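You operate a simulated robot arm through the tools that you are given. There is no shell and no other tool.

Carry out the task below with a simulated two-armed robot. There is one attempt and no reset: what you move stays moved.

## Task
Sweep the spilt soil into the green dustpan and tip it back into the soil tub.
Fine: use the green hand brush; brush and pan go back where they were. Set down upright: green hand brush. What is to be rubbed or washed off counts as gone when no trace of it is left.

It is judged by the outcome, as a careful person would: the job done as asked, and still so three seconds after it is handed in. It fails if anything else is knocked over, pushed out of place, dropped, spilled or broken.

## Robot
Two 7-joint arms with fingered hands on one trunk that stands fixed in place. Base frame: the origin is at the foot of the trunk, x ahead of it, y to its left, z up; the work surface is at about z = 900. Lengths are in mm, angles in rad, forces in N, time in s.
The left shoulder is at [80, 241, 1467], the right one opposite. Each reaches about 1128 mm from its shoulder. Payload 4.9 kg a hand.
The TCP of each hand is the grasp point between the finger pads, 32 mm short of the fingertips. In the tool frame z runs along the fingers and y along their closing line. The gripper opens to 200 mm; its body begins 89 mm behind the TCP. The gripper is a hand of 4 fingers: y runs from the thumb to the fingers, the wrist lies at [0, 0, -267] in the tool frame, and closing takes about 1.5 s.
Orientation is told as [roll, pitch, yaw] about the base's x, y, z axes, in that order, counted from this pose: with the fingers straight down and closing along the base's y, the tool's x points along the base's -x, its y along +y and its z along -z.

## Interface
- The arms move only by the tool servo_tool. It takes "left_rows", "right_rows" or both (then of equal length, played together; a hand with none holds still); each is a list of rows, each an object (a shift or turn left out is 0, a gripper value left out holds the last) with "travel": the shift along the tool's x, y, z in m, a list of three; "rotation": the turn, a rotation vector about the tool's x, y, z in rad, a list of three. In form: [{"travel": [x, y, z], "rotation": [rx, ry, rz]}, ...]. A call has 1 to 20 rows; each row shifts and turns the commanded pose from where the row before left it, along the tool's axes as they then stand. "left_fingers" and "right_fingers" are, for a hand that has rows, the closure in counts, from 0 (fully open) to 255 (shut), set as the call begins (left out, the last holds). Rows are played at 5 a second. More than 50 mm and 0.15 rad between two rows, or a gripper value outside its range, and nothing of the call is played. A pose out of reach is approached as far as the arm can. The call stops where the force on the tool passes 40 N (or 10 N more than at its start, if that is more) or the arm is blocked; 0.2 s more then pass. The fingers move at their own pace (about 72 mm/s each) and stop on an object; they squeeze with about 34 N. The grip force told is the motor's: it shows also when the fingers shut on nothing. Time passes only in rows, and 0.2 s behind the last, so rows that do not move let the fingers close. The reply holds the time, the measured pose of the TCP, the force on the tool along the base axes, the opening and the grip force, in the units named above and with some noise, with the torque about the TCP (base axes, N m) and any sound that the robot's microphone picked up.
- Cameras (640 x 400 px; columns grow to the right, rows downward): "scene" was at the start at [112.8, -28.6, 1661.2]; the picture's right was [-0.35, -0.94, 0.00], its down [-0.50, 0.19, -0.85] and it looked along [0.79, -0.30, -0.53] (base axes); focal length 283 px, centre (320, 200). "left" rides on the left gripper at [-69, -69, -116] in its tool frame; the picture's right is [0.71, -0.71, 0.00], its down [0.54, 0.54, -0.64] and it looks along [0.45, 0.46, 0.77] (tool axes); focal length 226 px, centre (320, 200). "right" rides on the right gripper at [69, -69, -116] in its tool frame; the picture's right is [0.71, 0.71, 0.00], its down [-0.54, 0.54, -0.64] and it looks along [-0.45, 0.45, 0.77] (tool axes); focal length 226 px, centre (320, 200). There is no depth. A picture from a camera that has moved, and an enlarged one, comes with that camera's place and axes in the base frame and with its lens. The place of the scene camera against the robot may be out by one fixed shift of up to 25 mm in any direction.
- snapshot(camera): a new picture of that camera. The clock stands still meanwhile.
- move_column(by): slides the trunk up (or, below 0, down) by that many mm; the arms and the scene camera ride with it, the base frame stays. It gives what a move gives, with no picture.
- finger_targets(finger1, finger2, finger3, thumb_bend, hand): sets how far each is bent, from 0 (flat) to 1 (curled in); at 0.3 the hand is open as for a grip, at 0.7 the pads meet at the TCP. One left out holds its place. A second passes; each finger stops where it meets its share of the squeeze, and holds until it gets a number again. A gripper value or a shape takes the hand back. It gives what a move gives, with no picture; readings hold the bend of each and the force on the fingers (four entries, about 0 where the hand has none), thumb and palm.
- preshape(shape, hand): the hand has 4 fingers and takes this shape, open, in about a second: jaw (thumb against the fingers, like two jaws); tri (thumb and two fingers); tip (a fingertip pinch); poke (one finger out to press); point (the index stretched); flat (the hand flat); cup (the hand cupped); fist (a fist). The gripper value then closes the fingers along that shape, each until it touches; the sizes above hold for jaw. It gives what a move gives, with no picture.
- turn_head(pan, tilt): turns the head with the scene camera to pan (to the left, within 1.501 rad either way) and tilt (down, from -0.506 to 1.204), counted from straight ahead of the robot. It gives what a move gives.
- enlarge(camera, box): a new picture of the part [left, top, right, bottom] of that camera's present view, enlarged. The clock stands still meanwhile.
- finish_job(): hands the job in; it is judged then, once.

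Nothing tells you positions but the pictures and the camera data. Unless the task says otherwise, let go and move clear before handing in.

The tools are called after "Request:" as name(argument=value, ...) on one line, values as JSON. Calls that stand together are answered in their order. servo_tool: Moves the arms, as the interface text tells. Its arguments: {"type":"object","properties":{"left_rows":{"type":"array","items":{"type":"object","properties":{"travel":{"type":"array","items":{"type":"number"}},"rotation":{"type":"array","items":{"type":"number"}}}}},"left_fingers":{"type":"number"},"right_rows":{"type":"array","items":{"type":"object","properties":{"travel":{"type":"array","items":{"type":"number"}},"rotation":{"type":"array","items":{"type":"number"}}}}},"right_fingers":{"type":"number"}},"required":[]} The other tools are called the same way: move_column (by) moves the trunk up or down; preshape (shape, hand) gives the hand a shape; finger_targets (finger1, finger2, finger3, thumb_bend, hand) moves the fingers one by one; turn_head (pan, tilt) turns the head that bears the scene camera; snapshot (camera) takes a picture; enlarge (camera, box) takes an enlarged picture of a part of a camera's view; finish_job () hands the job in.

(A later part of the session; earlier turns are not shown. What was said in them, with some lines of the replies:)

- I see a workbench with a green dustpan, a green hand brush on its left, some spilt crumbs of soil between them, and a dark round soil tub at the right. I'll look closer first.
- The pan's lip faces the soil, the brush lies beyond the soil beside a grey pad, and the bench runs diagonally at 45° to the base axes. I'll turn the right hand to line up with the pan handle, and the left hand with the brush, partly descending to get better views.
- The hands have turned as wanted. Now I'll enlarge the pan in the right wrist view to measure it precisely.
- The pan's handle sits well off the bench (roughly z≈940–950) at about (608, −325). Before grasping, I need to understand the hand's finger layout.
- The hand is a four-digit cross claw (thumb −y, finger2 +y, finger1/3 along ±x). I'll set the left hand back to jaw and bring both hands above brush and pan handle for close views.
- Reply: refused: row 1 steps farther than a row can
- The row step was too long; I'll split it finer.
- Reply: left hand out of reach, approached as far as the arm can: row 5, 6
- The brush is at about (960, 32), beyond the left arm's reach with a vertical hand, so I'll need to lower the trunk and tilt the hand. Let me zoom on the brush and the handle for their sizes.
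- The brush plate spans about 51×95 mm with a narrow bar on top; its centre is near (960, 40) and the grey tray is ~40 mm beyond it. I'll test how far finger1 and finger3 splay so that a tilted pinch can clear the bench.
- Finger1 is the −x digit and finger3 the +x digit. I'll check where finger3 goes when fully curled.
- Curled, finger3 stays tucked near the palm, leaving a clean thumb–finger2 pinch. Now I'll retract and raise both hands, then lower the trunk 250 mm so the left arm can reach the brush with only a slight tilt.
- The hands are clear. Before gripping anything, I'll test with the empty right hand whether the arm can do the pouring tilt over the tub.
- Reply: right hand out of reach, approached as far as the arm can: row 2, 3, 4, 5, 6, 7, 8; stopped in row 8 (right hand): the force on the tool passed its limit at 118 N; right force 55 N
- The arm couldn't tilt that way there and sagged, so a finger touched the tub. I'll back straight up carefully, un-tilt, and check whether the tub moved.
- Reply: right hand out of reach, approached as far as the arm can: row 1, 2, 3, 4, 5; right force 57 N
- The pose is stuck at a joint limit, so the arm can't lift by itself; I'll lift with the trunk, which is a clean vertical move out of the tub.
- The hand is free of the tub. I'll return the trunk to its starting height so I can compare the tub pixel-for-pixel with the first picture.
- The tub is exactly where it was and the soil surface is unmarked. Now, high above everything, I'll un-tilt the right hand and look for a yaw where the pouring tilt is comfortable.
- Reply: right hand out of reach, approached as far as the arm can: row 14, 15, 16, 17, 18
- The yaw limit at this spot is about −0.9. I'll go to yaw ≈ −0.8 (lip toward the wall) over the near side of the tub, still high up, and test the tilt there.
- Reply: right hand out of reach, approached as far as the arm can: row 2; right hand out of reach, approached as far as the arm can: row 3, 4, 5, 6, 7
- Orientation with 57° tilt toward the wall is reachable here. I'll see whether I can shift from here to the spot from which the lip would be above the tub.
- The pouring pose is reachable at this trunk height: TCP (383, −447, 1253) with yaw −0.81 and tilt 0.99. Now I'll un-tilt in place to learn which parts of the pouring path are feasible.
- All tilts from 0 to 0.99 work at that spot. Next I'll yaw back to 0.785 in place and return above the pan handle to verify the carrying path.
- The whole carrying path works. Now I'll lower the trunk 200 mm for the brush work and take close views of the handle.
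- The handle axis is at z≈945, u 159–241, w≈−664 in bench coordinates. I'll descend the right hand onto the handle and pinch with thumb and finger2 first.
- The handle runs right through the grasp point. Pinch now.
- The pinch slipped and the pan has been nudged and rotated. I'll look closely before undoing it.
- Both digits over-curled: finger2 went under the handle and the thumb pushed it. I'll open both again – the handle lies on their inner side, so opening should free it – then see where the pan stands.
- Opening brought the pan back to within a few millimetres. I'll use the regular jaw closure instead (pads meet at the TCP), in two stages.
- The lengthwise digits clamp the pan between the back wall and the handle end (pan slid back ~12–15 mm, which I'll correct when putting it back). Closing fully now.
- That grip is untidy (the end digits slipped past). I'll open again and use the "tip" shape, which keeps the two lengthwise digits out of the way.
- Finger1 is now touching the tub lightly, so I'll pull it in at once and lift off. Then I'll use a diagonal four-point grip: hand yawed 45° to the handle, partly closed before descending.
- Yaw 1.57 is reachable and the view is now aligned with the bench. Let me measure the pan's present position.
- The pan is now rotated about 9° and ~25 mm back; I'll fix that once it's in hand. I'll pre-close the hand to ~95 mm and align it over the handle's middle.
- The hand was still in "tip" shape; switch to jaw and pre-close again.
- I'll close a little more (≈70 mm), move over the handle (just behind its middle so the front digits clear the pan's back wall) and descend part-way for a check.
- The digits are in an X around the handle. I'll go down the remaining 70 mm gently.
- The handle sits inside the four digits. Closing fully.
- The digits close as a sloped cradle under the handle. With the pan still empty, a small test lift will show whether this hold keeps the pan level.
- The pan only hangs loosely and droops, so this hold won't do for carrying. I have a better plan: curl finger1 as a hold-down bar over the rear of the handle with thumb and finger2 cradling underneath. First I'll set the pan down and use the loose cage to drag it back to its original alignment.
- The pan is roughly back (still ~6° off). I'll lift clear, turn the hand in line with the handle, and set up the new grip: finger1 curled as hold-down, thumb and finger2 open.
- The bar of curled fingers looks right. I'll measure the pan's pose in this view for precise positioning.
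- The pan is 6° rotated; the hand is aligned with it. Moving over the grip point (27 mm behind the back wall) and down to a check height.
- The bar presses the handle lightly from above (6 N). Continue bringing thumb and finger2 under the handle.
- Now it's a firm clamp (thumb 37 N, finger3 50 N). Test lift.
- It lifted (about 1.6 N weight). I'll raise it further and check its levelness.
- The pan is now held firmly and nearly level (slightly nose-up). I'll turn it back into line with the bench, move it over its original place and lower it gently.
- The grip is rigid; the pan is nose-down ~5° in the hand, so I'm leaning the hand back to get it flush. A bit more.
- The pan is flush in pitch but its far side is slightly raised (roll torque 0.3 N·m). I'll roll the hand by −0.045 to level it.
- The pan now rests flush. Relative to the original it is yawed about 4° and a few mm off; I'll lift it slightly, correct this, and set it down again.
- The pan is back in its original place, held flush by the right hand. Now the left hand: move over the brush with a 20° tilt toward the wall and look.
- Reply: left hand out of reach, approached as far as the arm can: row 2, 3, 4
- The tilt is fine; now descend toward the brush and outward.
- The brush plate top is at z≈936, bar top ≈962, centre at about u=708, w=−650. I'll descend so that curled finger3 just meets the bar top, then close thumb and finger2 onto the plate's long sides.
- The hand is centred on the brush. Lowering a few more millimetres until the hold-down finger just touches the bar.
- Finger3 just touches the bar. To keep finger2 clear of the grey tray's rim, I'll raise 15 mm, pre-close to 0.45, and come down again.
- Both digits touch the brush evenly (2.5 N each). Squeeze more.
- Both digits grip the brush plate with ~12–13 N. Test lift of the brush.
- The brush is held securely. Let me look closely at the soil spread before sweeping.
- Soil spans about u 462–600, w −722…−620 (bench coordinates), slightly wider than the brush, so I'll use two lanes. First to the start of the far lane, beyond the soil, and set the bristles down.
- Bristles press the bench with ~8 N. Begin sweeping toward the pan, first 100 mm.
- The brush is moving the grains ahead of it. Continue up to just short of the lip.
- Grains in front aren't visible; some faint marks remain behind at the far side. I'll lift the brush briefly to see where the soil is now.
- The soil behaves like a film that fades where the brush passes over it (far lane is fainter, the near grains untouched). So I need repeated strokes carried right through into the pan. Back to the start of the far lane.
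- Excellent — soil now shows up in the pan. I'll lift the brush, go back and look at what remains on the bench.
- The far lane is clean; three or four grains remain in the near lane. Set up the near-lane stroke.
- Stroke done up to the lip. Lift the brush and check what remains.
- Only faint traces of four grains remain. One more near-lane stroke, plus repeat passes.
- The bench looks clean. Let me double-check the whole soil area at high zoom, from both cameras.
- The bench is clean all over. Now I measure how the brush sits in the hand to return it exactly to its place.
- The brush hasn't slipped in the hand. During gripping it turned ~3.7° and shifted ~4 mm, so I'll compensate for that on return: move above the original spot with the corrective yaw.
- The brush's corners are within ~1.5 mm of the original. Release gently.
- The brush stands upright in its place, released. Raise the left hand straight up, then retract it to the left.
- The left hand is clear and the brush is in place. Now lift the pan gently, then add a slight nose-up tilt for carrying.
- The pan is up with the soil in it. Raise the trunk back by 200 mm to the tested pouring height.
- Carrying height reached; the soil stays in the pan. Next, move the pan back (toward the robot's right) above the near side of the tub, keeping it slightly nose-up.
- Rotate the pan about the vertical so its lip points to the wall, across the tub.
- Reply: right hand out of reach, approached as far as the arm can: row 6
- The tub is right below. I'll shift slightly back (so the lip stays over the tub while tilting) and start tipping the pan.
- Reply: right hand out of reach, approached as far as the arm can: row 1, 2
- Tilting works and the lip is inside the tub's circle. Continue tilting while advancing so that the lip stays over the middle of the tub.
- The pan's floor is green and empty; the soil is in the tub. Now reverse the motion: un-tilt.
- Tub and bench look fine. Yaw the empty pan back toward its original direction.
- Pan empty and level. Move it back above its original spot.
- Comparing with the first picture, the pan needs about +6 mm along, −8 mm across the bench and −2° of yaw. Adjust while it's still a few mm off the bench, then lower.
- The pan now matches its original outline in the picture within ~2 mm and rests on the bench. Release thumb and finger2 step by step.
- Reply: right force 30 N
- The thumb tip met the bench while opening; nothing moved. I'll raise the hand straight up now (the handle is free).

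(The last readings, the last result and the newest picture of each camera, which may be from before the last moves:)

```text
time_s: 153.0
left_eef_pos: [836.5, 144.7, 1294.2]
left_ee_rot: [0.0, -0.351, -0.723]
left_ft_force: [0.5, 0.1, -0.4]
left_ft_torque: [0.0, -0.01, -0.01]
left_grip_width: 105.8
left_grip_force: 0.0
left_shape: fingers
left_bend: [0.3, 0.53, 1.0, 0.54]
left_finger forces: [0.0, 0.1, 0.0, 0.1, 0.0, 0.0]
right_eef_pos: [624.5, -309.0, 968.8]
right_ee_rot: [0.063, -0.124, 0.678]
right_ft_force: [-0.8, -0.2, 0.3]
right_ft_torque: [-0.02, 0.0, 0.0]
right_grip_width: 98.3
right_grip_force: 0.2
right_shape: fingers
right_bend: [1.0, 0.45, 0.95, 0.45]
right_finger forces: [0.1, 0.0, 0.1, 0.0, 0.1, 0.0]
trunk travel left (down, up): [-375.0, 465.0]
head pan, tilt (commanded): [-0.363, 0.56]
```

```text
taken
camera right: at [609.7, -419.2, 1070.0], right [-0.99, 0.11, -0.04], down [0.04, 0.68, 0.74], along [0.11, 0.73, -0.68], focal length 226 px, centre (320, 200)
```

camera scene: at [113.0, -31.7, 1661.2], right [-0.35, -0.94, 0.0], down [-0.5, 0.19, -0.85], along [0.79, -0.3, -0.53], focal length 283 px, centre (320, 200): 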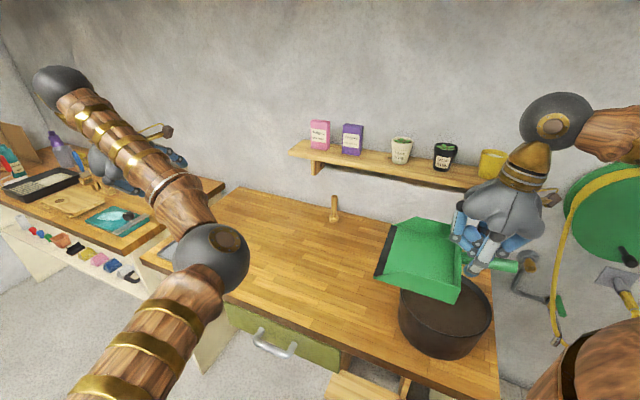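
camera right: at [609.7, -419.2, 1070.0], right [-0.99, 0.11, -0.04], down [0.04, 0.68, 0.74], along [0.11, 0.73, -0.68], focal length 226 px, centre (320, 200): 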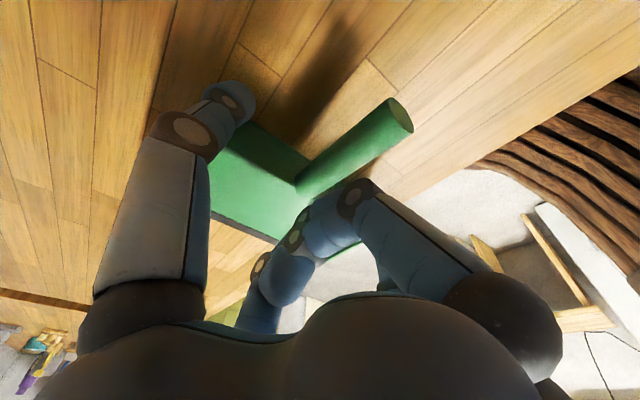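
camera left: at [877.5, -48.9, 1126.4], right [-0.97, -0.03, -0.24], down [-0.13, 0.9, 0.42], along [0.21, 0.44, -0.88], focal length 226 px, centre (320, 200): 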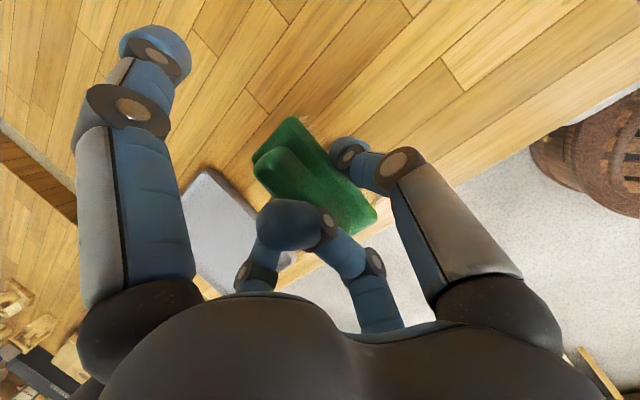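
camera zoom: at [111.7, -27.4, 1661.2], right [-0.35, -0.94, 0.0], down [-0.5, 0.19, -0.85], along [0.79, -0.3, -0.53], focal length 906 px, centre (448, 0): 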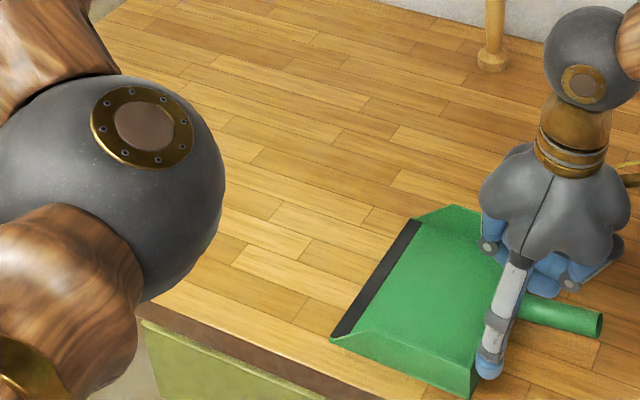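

The pan stays put. Raise the right hand well clear.

Request:
servo_tool(right_rows=[{"travel": [-0.0025, 0.0012, -0.02]}, {"travel": [-0.005, 0.0024, -0.0396]}, {"travel": [-0.005, 0.0024, -0.0396]}, {"travel": [-0.005, 0.0024, -0.0396]}, {"travel": [-0.005, 0.0024, -0.0396]}, {"travel": [0.02, 0, -0.04]}, {"travel": [0.02, 0, -0.04]}])

Request:
enlarge(camera="scene", box=[180, 200, 380, 325])

Request:
enlarge(camera="scene", box=[380, 230, 540, 400])

Request:
snapshot(camera="right")

```text
time_s: 154.6
left_eef_pos: [834.8, 141.0, 1295.2]
left_ee_rot: [0.001, -0.35, -0.726]
left_ft_force: [-0.6, -0.3, 0.9]
left_ft_torque: [0.01, -0.01, 0.03]
left_grip_width: 105.9
left_grip_force: 0.1
left_shape: fingers
left_bend: [0.3, 0.53, 1.0, 0.54]
left_finger forces: [0.0, 0.1, 0.1, 0.1, 0.2, 0.0]
right_eef_pos: [586.4, -345.0, 1224.0]
right_ee_rot: [0.063, -0.127, 0.68]
right_ft_force: [-0.4, -0.4, -0.6]
right_ft_torque: [0.02, -0.03, -0.02]
right_grip_width: 98.2
right_grip_force: 0.0
right_shape: fingers
right_bend: [1.0, 0.45, 0.95, 0.45]
right_finger forces: [0.0, 0.0, 0.1, 0.0, 0.0, 0.0]
trunk travel left (down, up): [-375.0, 465.0]
head pan, tilt (commanded): [-0.363, 0.56]
```

```text
3.20 times, centred on (280, 262) of scene
camera zoom: at [109.8, -30.2, 1661.4], right [-0.35, -0.94, 0.0], down [-0.5, 0.19, -0.85], along [0.79, -0.3, -0.53], focal length 906 px, centre (448, 0)
```

zoom: 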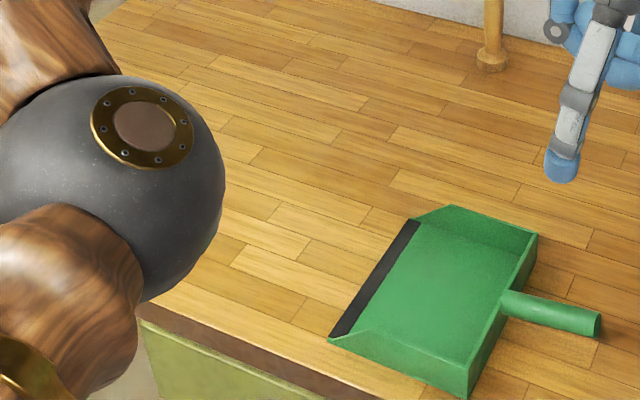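

```text
2.35 times, centred on (460, 315) of scene
camera zoom: at [109.8, -30.2, 1661.4], right [-0.35, -0.94, 0.0], down [-0.5, 0.19, -0.85], along [0.79, -0.3, -0.53], focal length 666 px, centre (-9, -71)
```

zoom: 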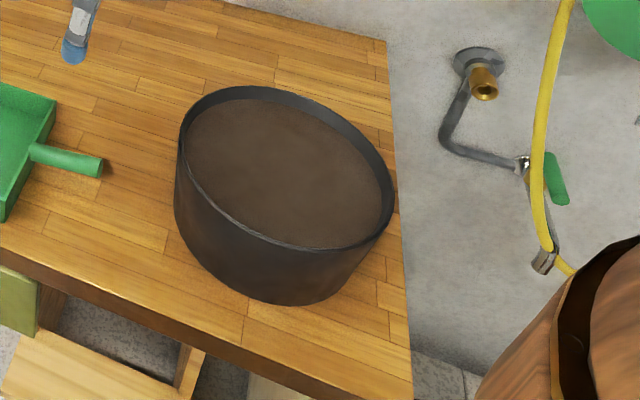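

```text
taken
camera right: at [572.1, -455.8, 1325.1], right [-0.99, 0.11, -0.04], down [0.04, 0.67, 0.74], along [0.11, 0.73, -0.67], focal length 226 px, centre (320, 200)
```

right: 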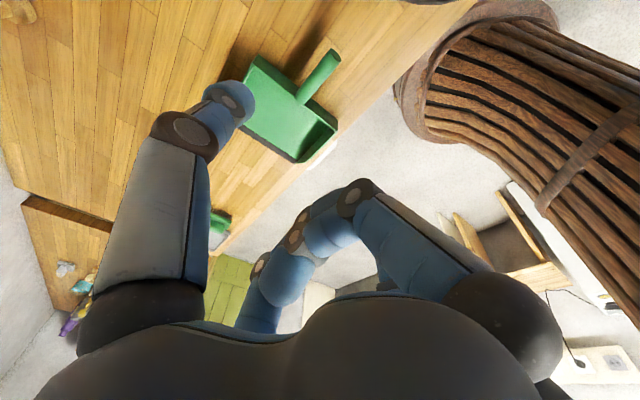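

The pan and the tub both match their original places, and the tub's soil lies inside it. Now I'll bring both arms back toward their starting poses so nothing hides the brush, and open the hands.

Request:
servo_tool(left_rows=[{"travel": [0, 0, -0.02], "rotation": [0, 0.117, 0]}, {"travel": [0, 0, -0.02], "rotation": [0, 0.117, 0]}, {"travel": [0, 0, -0.02], "rotation": [0, 0.116, 0]}, {"travel": [0, 0, -0.01], "rotation": [0, 0, -0.121]}, {"travel": [0, 0, -0.01], "rotation": [0, 0, -0.121]}, {"travel": [0, 0, -0.01], "rotation": [0, 0, -0.121]}, {"travel": [0, 0, -0.01], "rotation": [0, 0, -0.121]}, {"travel": [0, 0, 0], "rotation": [0, 0, -0.121]}, {"travel": [0, 0, 0], "rotation": [0, 0, -0.121]}], right_rows=[{"travel": [0, 0, -0.02], "rotation": [-0.06, 0.127, 0]}, {"travel": [0, 0, -0.03], "rotation": [0, 0, 0.11]}, {"travel": [0, 0, -0.03], "rotation": [0, 0, 0.11]}, {"travel": [0, 0, -0.03], "rotation": [0, 0, 0.11]}, {"travel": [0, 0, -0.03], "rotation": [0, 0, 0.11]}, {"travel": [0, -0.03, -0.02], "rotation": [0, 0, 0.11]}, {"travel": [0, -0.03, 0], "rotation": [0, 0, 0.11]}, {"travel": [0, -0.03, 0]}, {"travel": [0, 0, 0]}])

Request:
preshape(hand="left", shape="jaw")

Request:
preshape(hand="right", shape="jaw")

Request:
snapshot(camera="scene")

Request:
enlarge(camera="scene", box=[180, 200, 380, 325])

```text
time_s: 156.6
left_eef_pos: [825.8, 153.1, 1391.3]
left_ee_rot: [-0.001, 0.001, 0.005]
left_ft_force: [0.1, -0.7, 0.1]
left_ft_torque: [-0.03, 0.01, 0.01]
left_grip_width: 105.8
left_grip_force: 0.2
left_shape: fingers
left_bend: [0.3, 0.53, 1.0, 0.54]
left_finger forces: [0.0, 0.0, 0.0, 0.0, 0.0, 0.0]
right_eef_pos: [614.1, -447.4, 1369.1]
right_ee_rot: [0.094, 0.077, 0.033]
right_ft_force: [0.3, 0.2, 0.2]
right_ft_torque: [-0.02, 0.01, -0.01]
right_grip_width: 98.4
right_grip_force: 0.0
right_shape: fingers
right_bend: [1.0, 0.45, 0.95, 0.45]
right_finger forces: [0.0, 0.1, 0.0, 0.0, 0.0, 0.1]
trunk travel left (down, up): [-375.0, 465.0]
head pan, tilt (commanded): [-0.363, 0.56]
```

```text
time_s: 157.5
left_eef_pos: [826.5, 153.5, 1391.6]
left_ee_rot: [0.0, 0.002, 0.003]
left_ft_force: [0.2, 0.1, 0.0]
left_ft_torque: [0.01, 0.0, 0.04]
left_grip_width: 200.0
left_grip_force: 0.0
left_shape: jaw
left_bend: [0.3, 0.3, 0.3, 0.3]
left_finger forces: [0.0, 0.0, 0.0, 0.1, 0.0, 0.1]
right_eef_pos: [613.2, -448.4, 1369.2]
right_ee_rot: [0.093, 0.079, 0.033]
right_ft_force: [-0.4, 0.4, -0.3]
right_ft_torque: [0.01, 0.01, -0.01]
right_grip_width: 98.3
right_grip_force: 0.1
right_shape: fingers
right_bend: [1.0, 0.45, 0.95, 0.45]
right_finger forces: [0.1, 0.1, 0.1, 0.0, 0.1, 0.0]
trunk travel left (down, up): [-375.0, 465.0]
head pan, tilt (commanded): [-0.363, 0.56]
```

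```text
time_s: 158.4
left_eef_pos: [826.6, 152.9, 1391.8]
left_ee_rot: [0.0, 0.0, -0.001]
left_ft_force: [0.3, -0.4, -0.1]
left_ft_torque: [0.03, 0.01, -0.02]
left_grip_width: 200.0
left_grip_force: 0.1
left_shape: jaw
left_bend: [0.3, 0.3, 0.3, 0.3]
left_finger forces: [0.0, 0.0, 0.1, 0.0, 0.1, 0.0]
right_eef_pos: [614.2, -448.7, 1370.2]
right_ee_rot: [0.094, 0.079, 0.033]
right_ft_force: [-0.5, -0.3, -0.6]
right_ft_torque: [0.01, 0.02, -0.03]
right_grip_width: 199.8
right_grip_force: 0.2
right_shape: jaw
right_bend: [0.3, 0.3, 0.3, 0.3]
right_finger forces: [0.1, 0.1, 0.0, 0.1, 0.0, 0.1]
trunk travel left (down, up): [-375.0, 465.0]
head pan, tilt (commanded): [-0.363, 0.56]
```

```text
taken
camera scene: at [112.8, -28.6, 1661.2], right [-0.35, -0.94, 0.0], down [-0.5, 0.19, -0.85], along [0.79, -0.3, -0.53], focal length 283 px, centre (320, 200)
```

scene: 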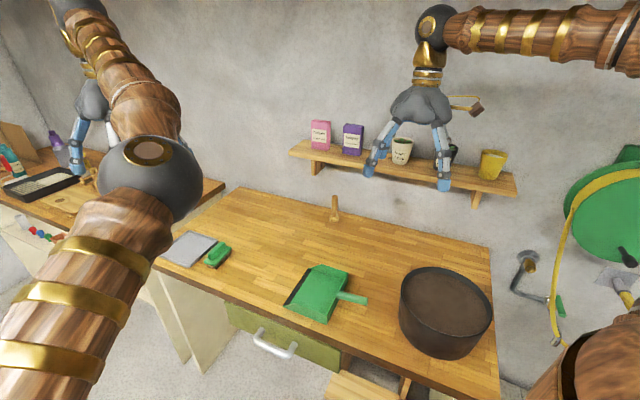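

```text
3.20 times, centred on (280, 262) of scene
camera zoom: at [112.8, -28.6, 1661.2], right [-0.35, -0.94, 0.0], down [-0.5, 0.19, -0.85], along [0.79, -0.3, -0.53], focal length 906 px, centre (448, 0)
```

zoom: 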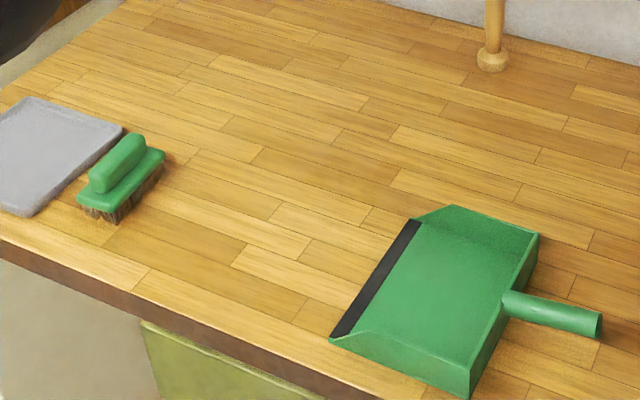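

Everything looks as at the start, minus the spilt soil. A final close check of tub, bench and surroundings.

Request:
enlarge(camera="scene", box=[380, 230, 540, 400])

Request:
enlarge(camera="scene", box=[220, 230, 320, 300])

Request:
enlarge(camera="right", box=[200, 0, 440, 300])

```text
2.35 times, centred on (460, 315) of scene
camera zoom: at [112.8, -28.6, 1661.2], right [-0.35, -0.94, 0.0], down [-0.5, 0.19, -0.85], along [0.79, -0.3, -0.53], focal length 666 px, centre (-9, -71)
```

zoom: 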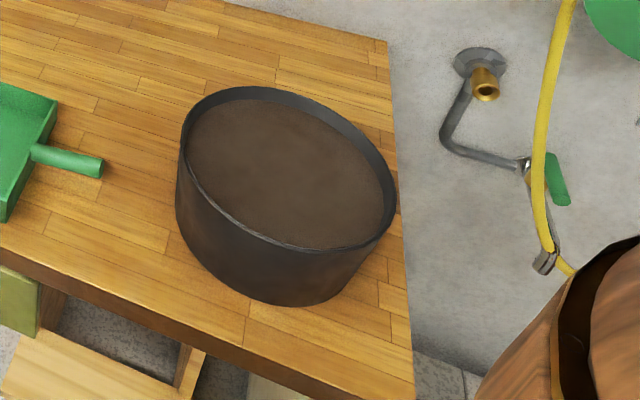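

```text
5.71 times, centred on (270, 265) of scene
camera zoom: at [112.8, -28.6, 1661.2], right [-0.35, -0.94, 0.0], down [-0.5, 0.19, -0.85], along [0.79, -0.3, -0.53], focal length 1617 px, centre (606, -171)
```

zoom: 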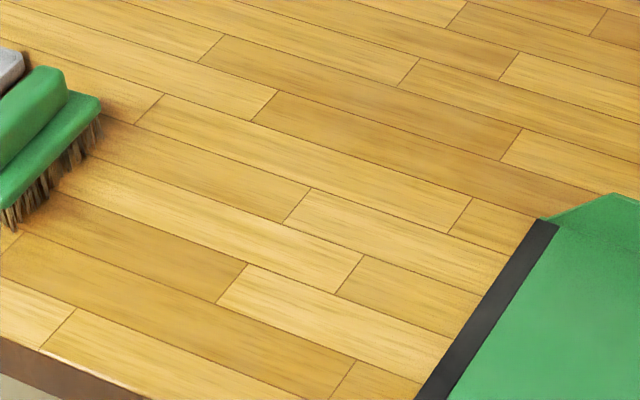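

```text
1.33 times, centred on (320, 150) of right
camera zoom: at [558.0, -530.0, 1483.0], right [-0.72, 0.68, 0.12], down [0.58, 0.5, 0.65], along [0.38, 0.54, -0.75], focal length 301 px, centre (320, 267)
```

zoom: 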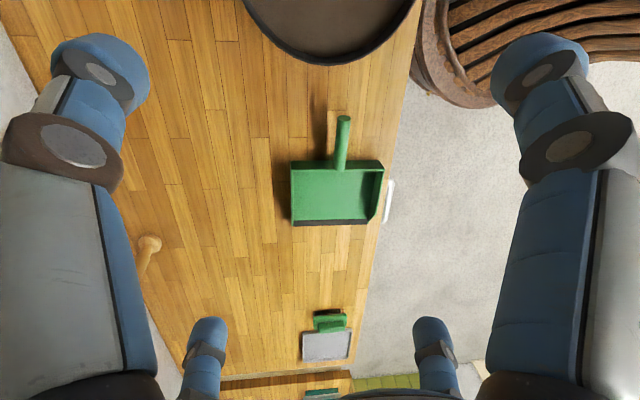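

The bench shows no trace of soil, and the tub hasn't moved and has the soil back in it. Pan and brush stand where they were, the brush upright. Both hands are empty and clear, so I'm handing the job in.

Request:
finish_job()

```text
The job is handed in.
```

The job is done and handed in: the spilt soil was swept into the green dustpan and tipped back into the soil tub. In the last pictures the bench shows no trace of soil and the pan is empty.

- **Brush:** back in its place and standing upright, within about 3 mm of where it was.
- **Pan:** back in its place, within about 4 mm, lying flat on the bench.
- **Tub:** two touches on the way. While I was testing the pouring tilt, the right arm sagged and a finger pressed hard into the soil, just inside the rim. Later a finger brushed the outside. Pictures taken from the same camera position at the start and the end show the tub in the same spot and the soil surface unmarked.
- **Pan handling:** my first grips nudged and turned the pan before it held any soil. I put it back in line before sweeping.

Nothing else was knocked over, moved or spilt that I could see, and both hands were empty and clear at the end.
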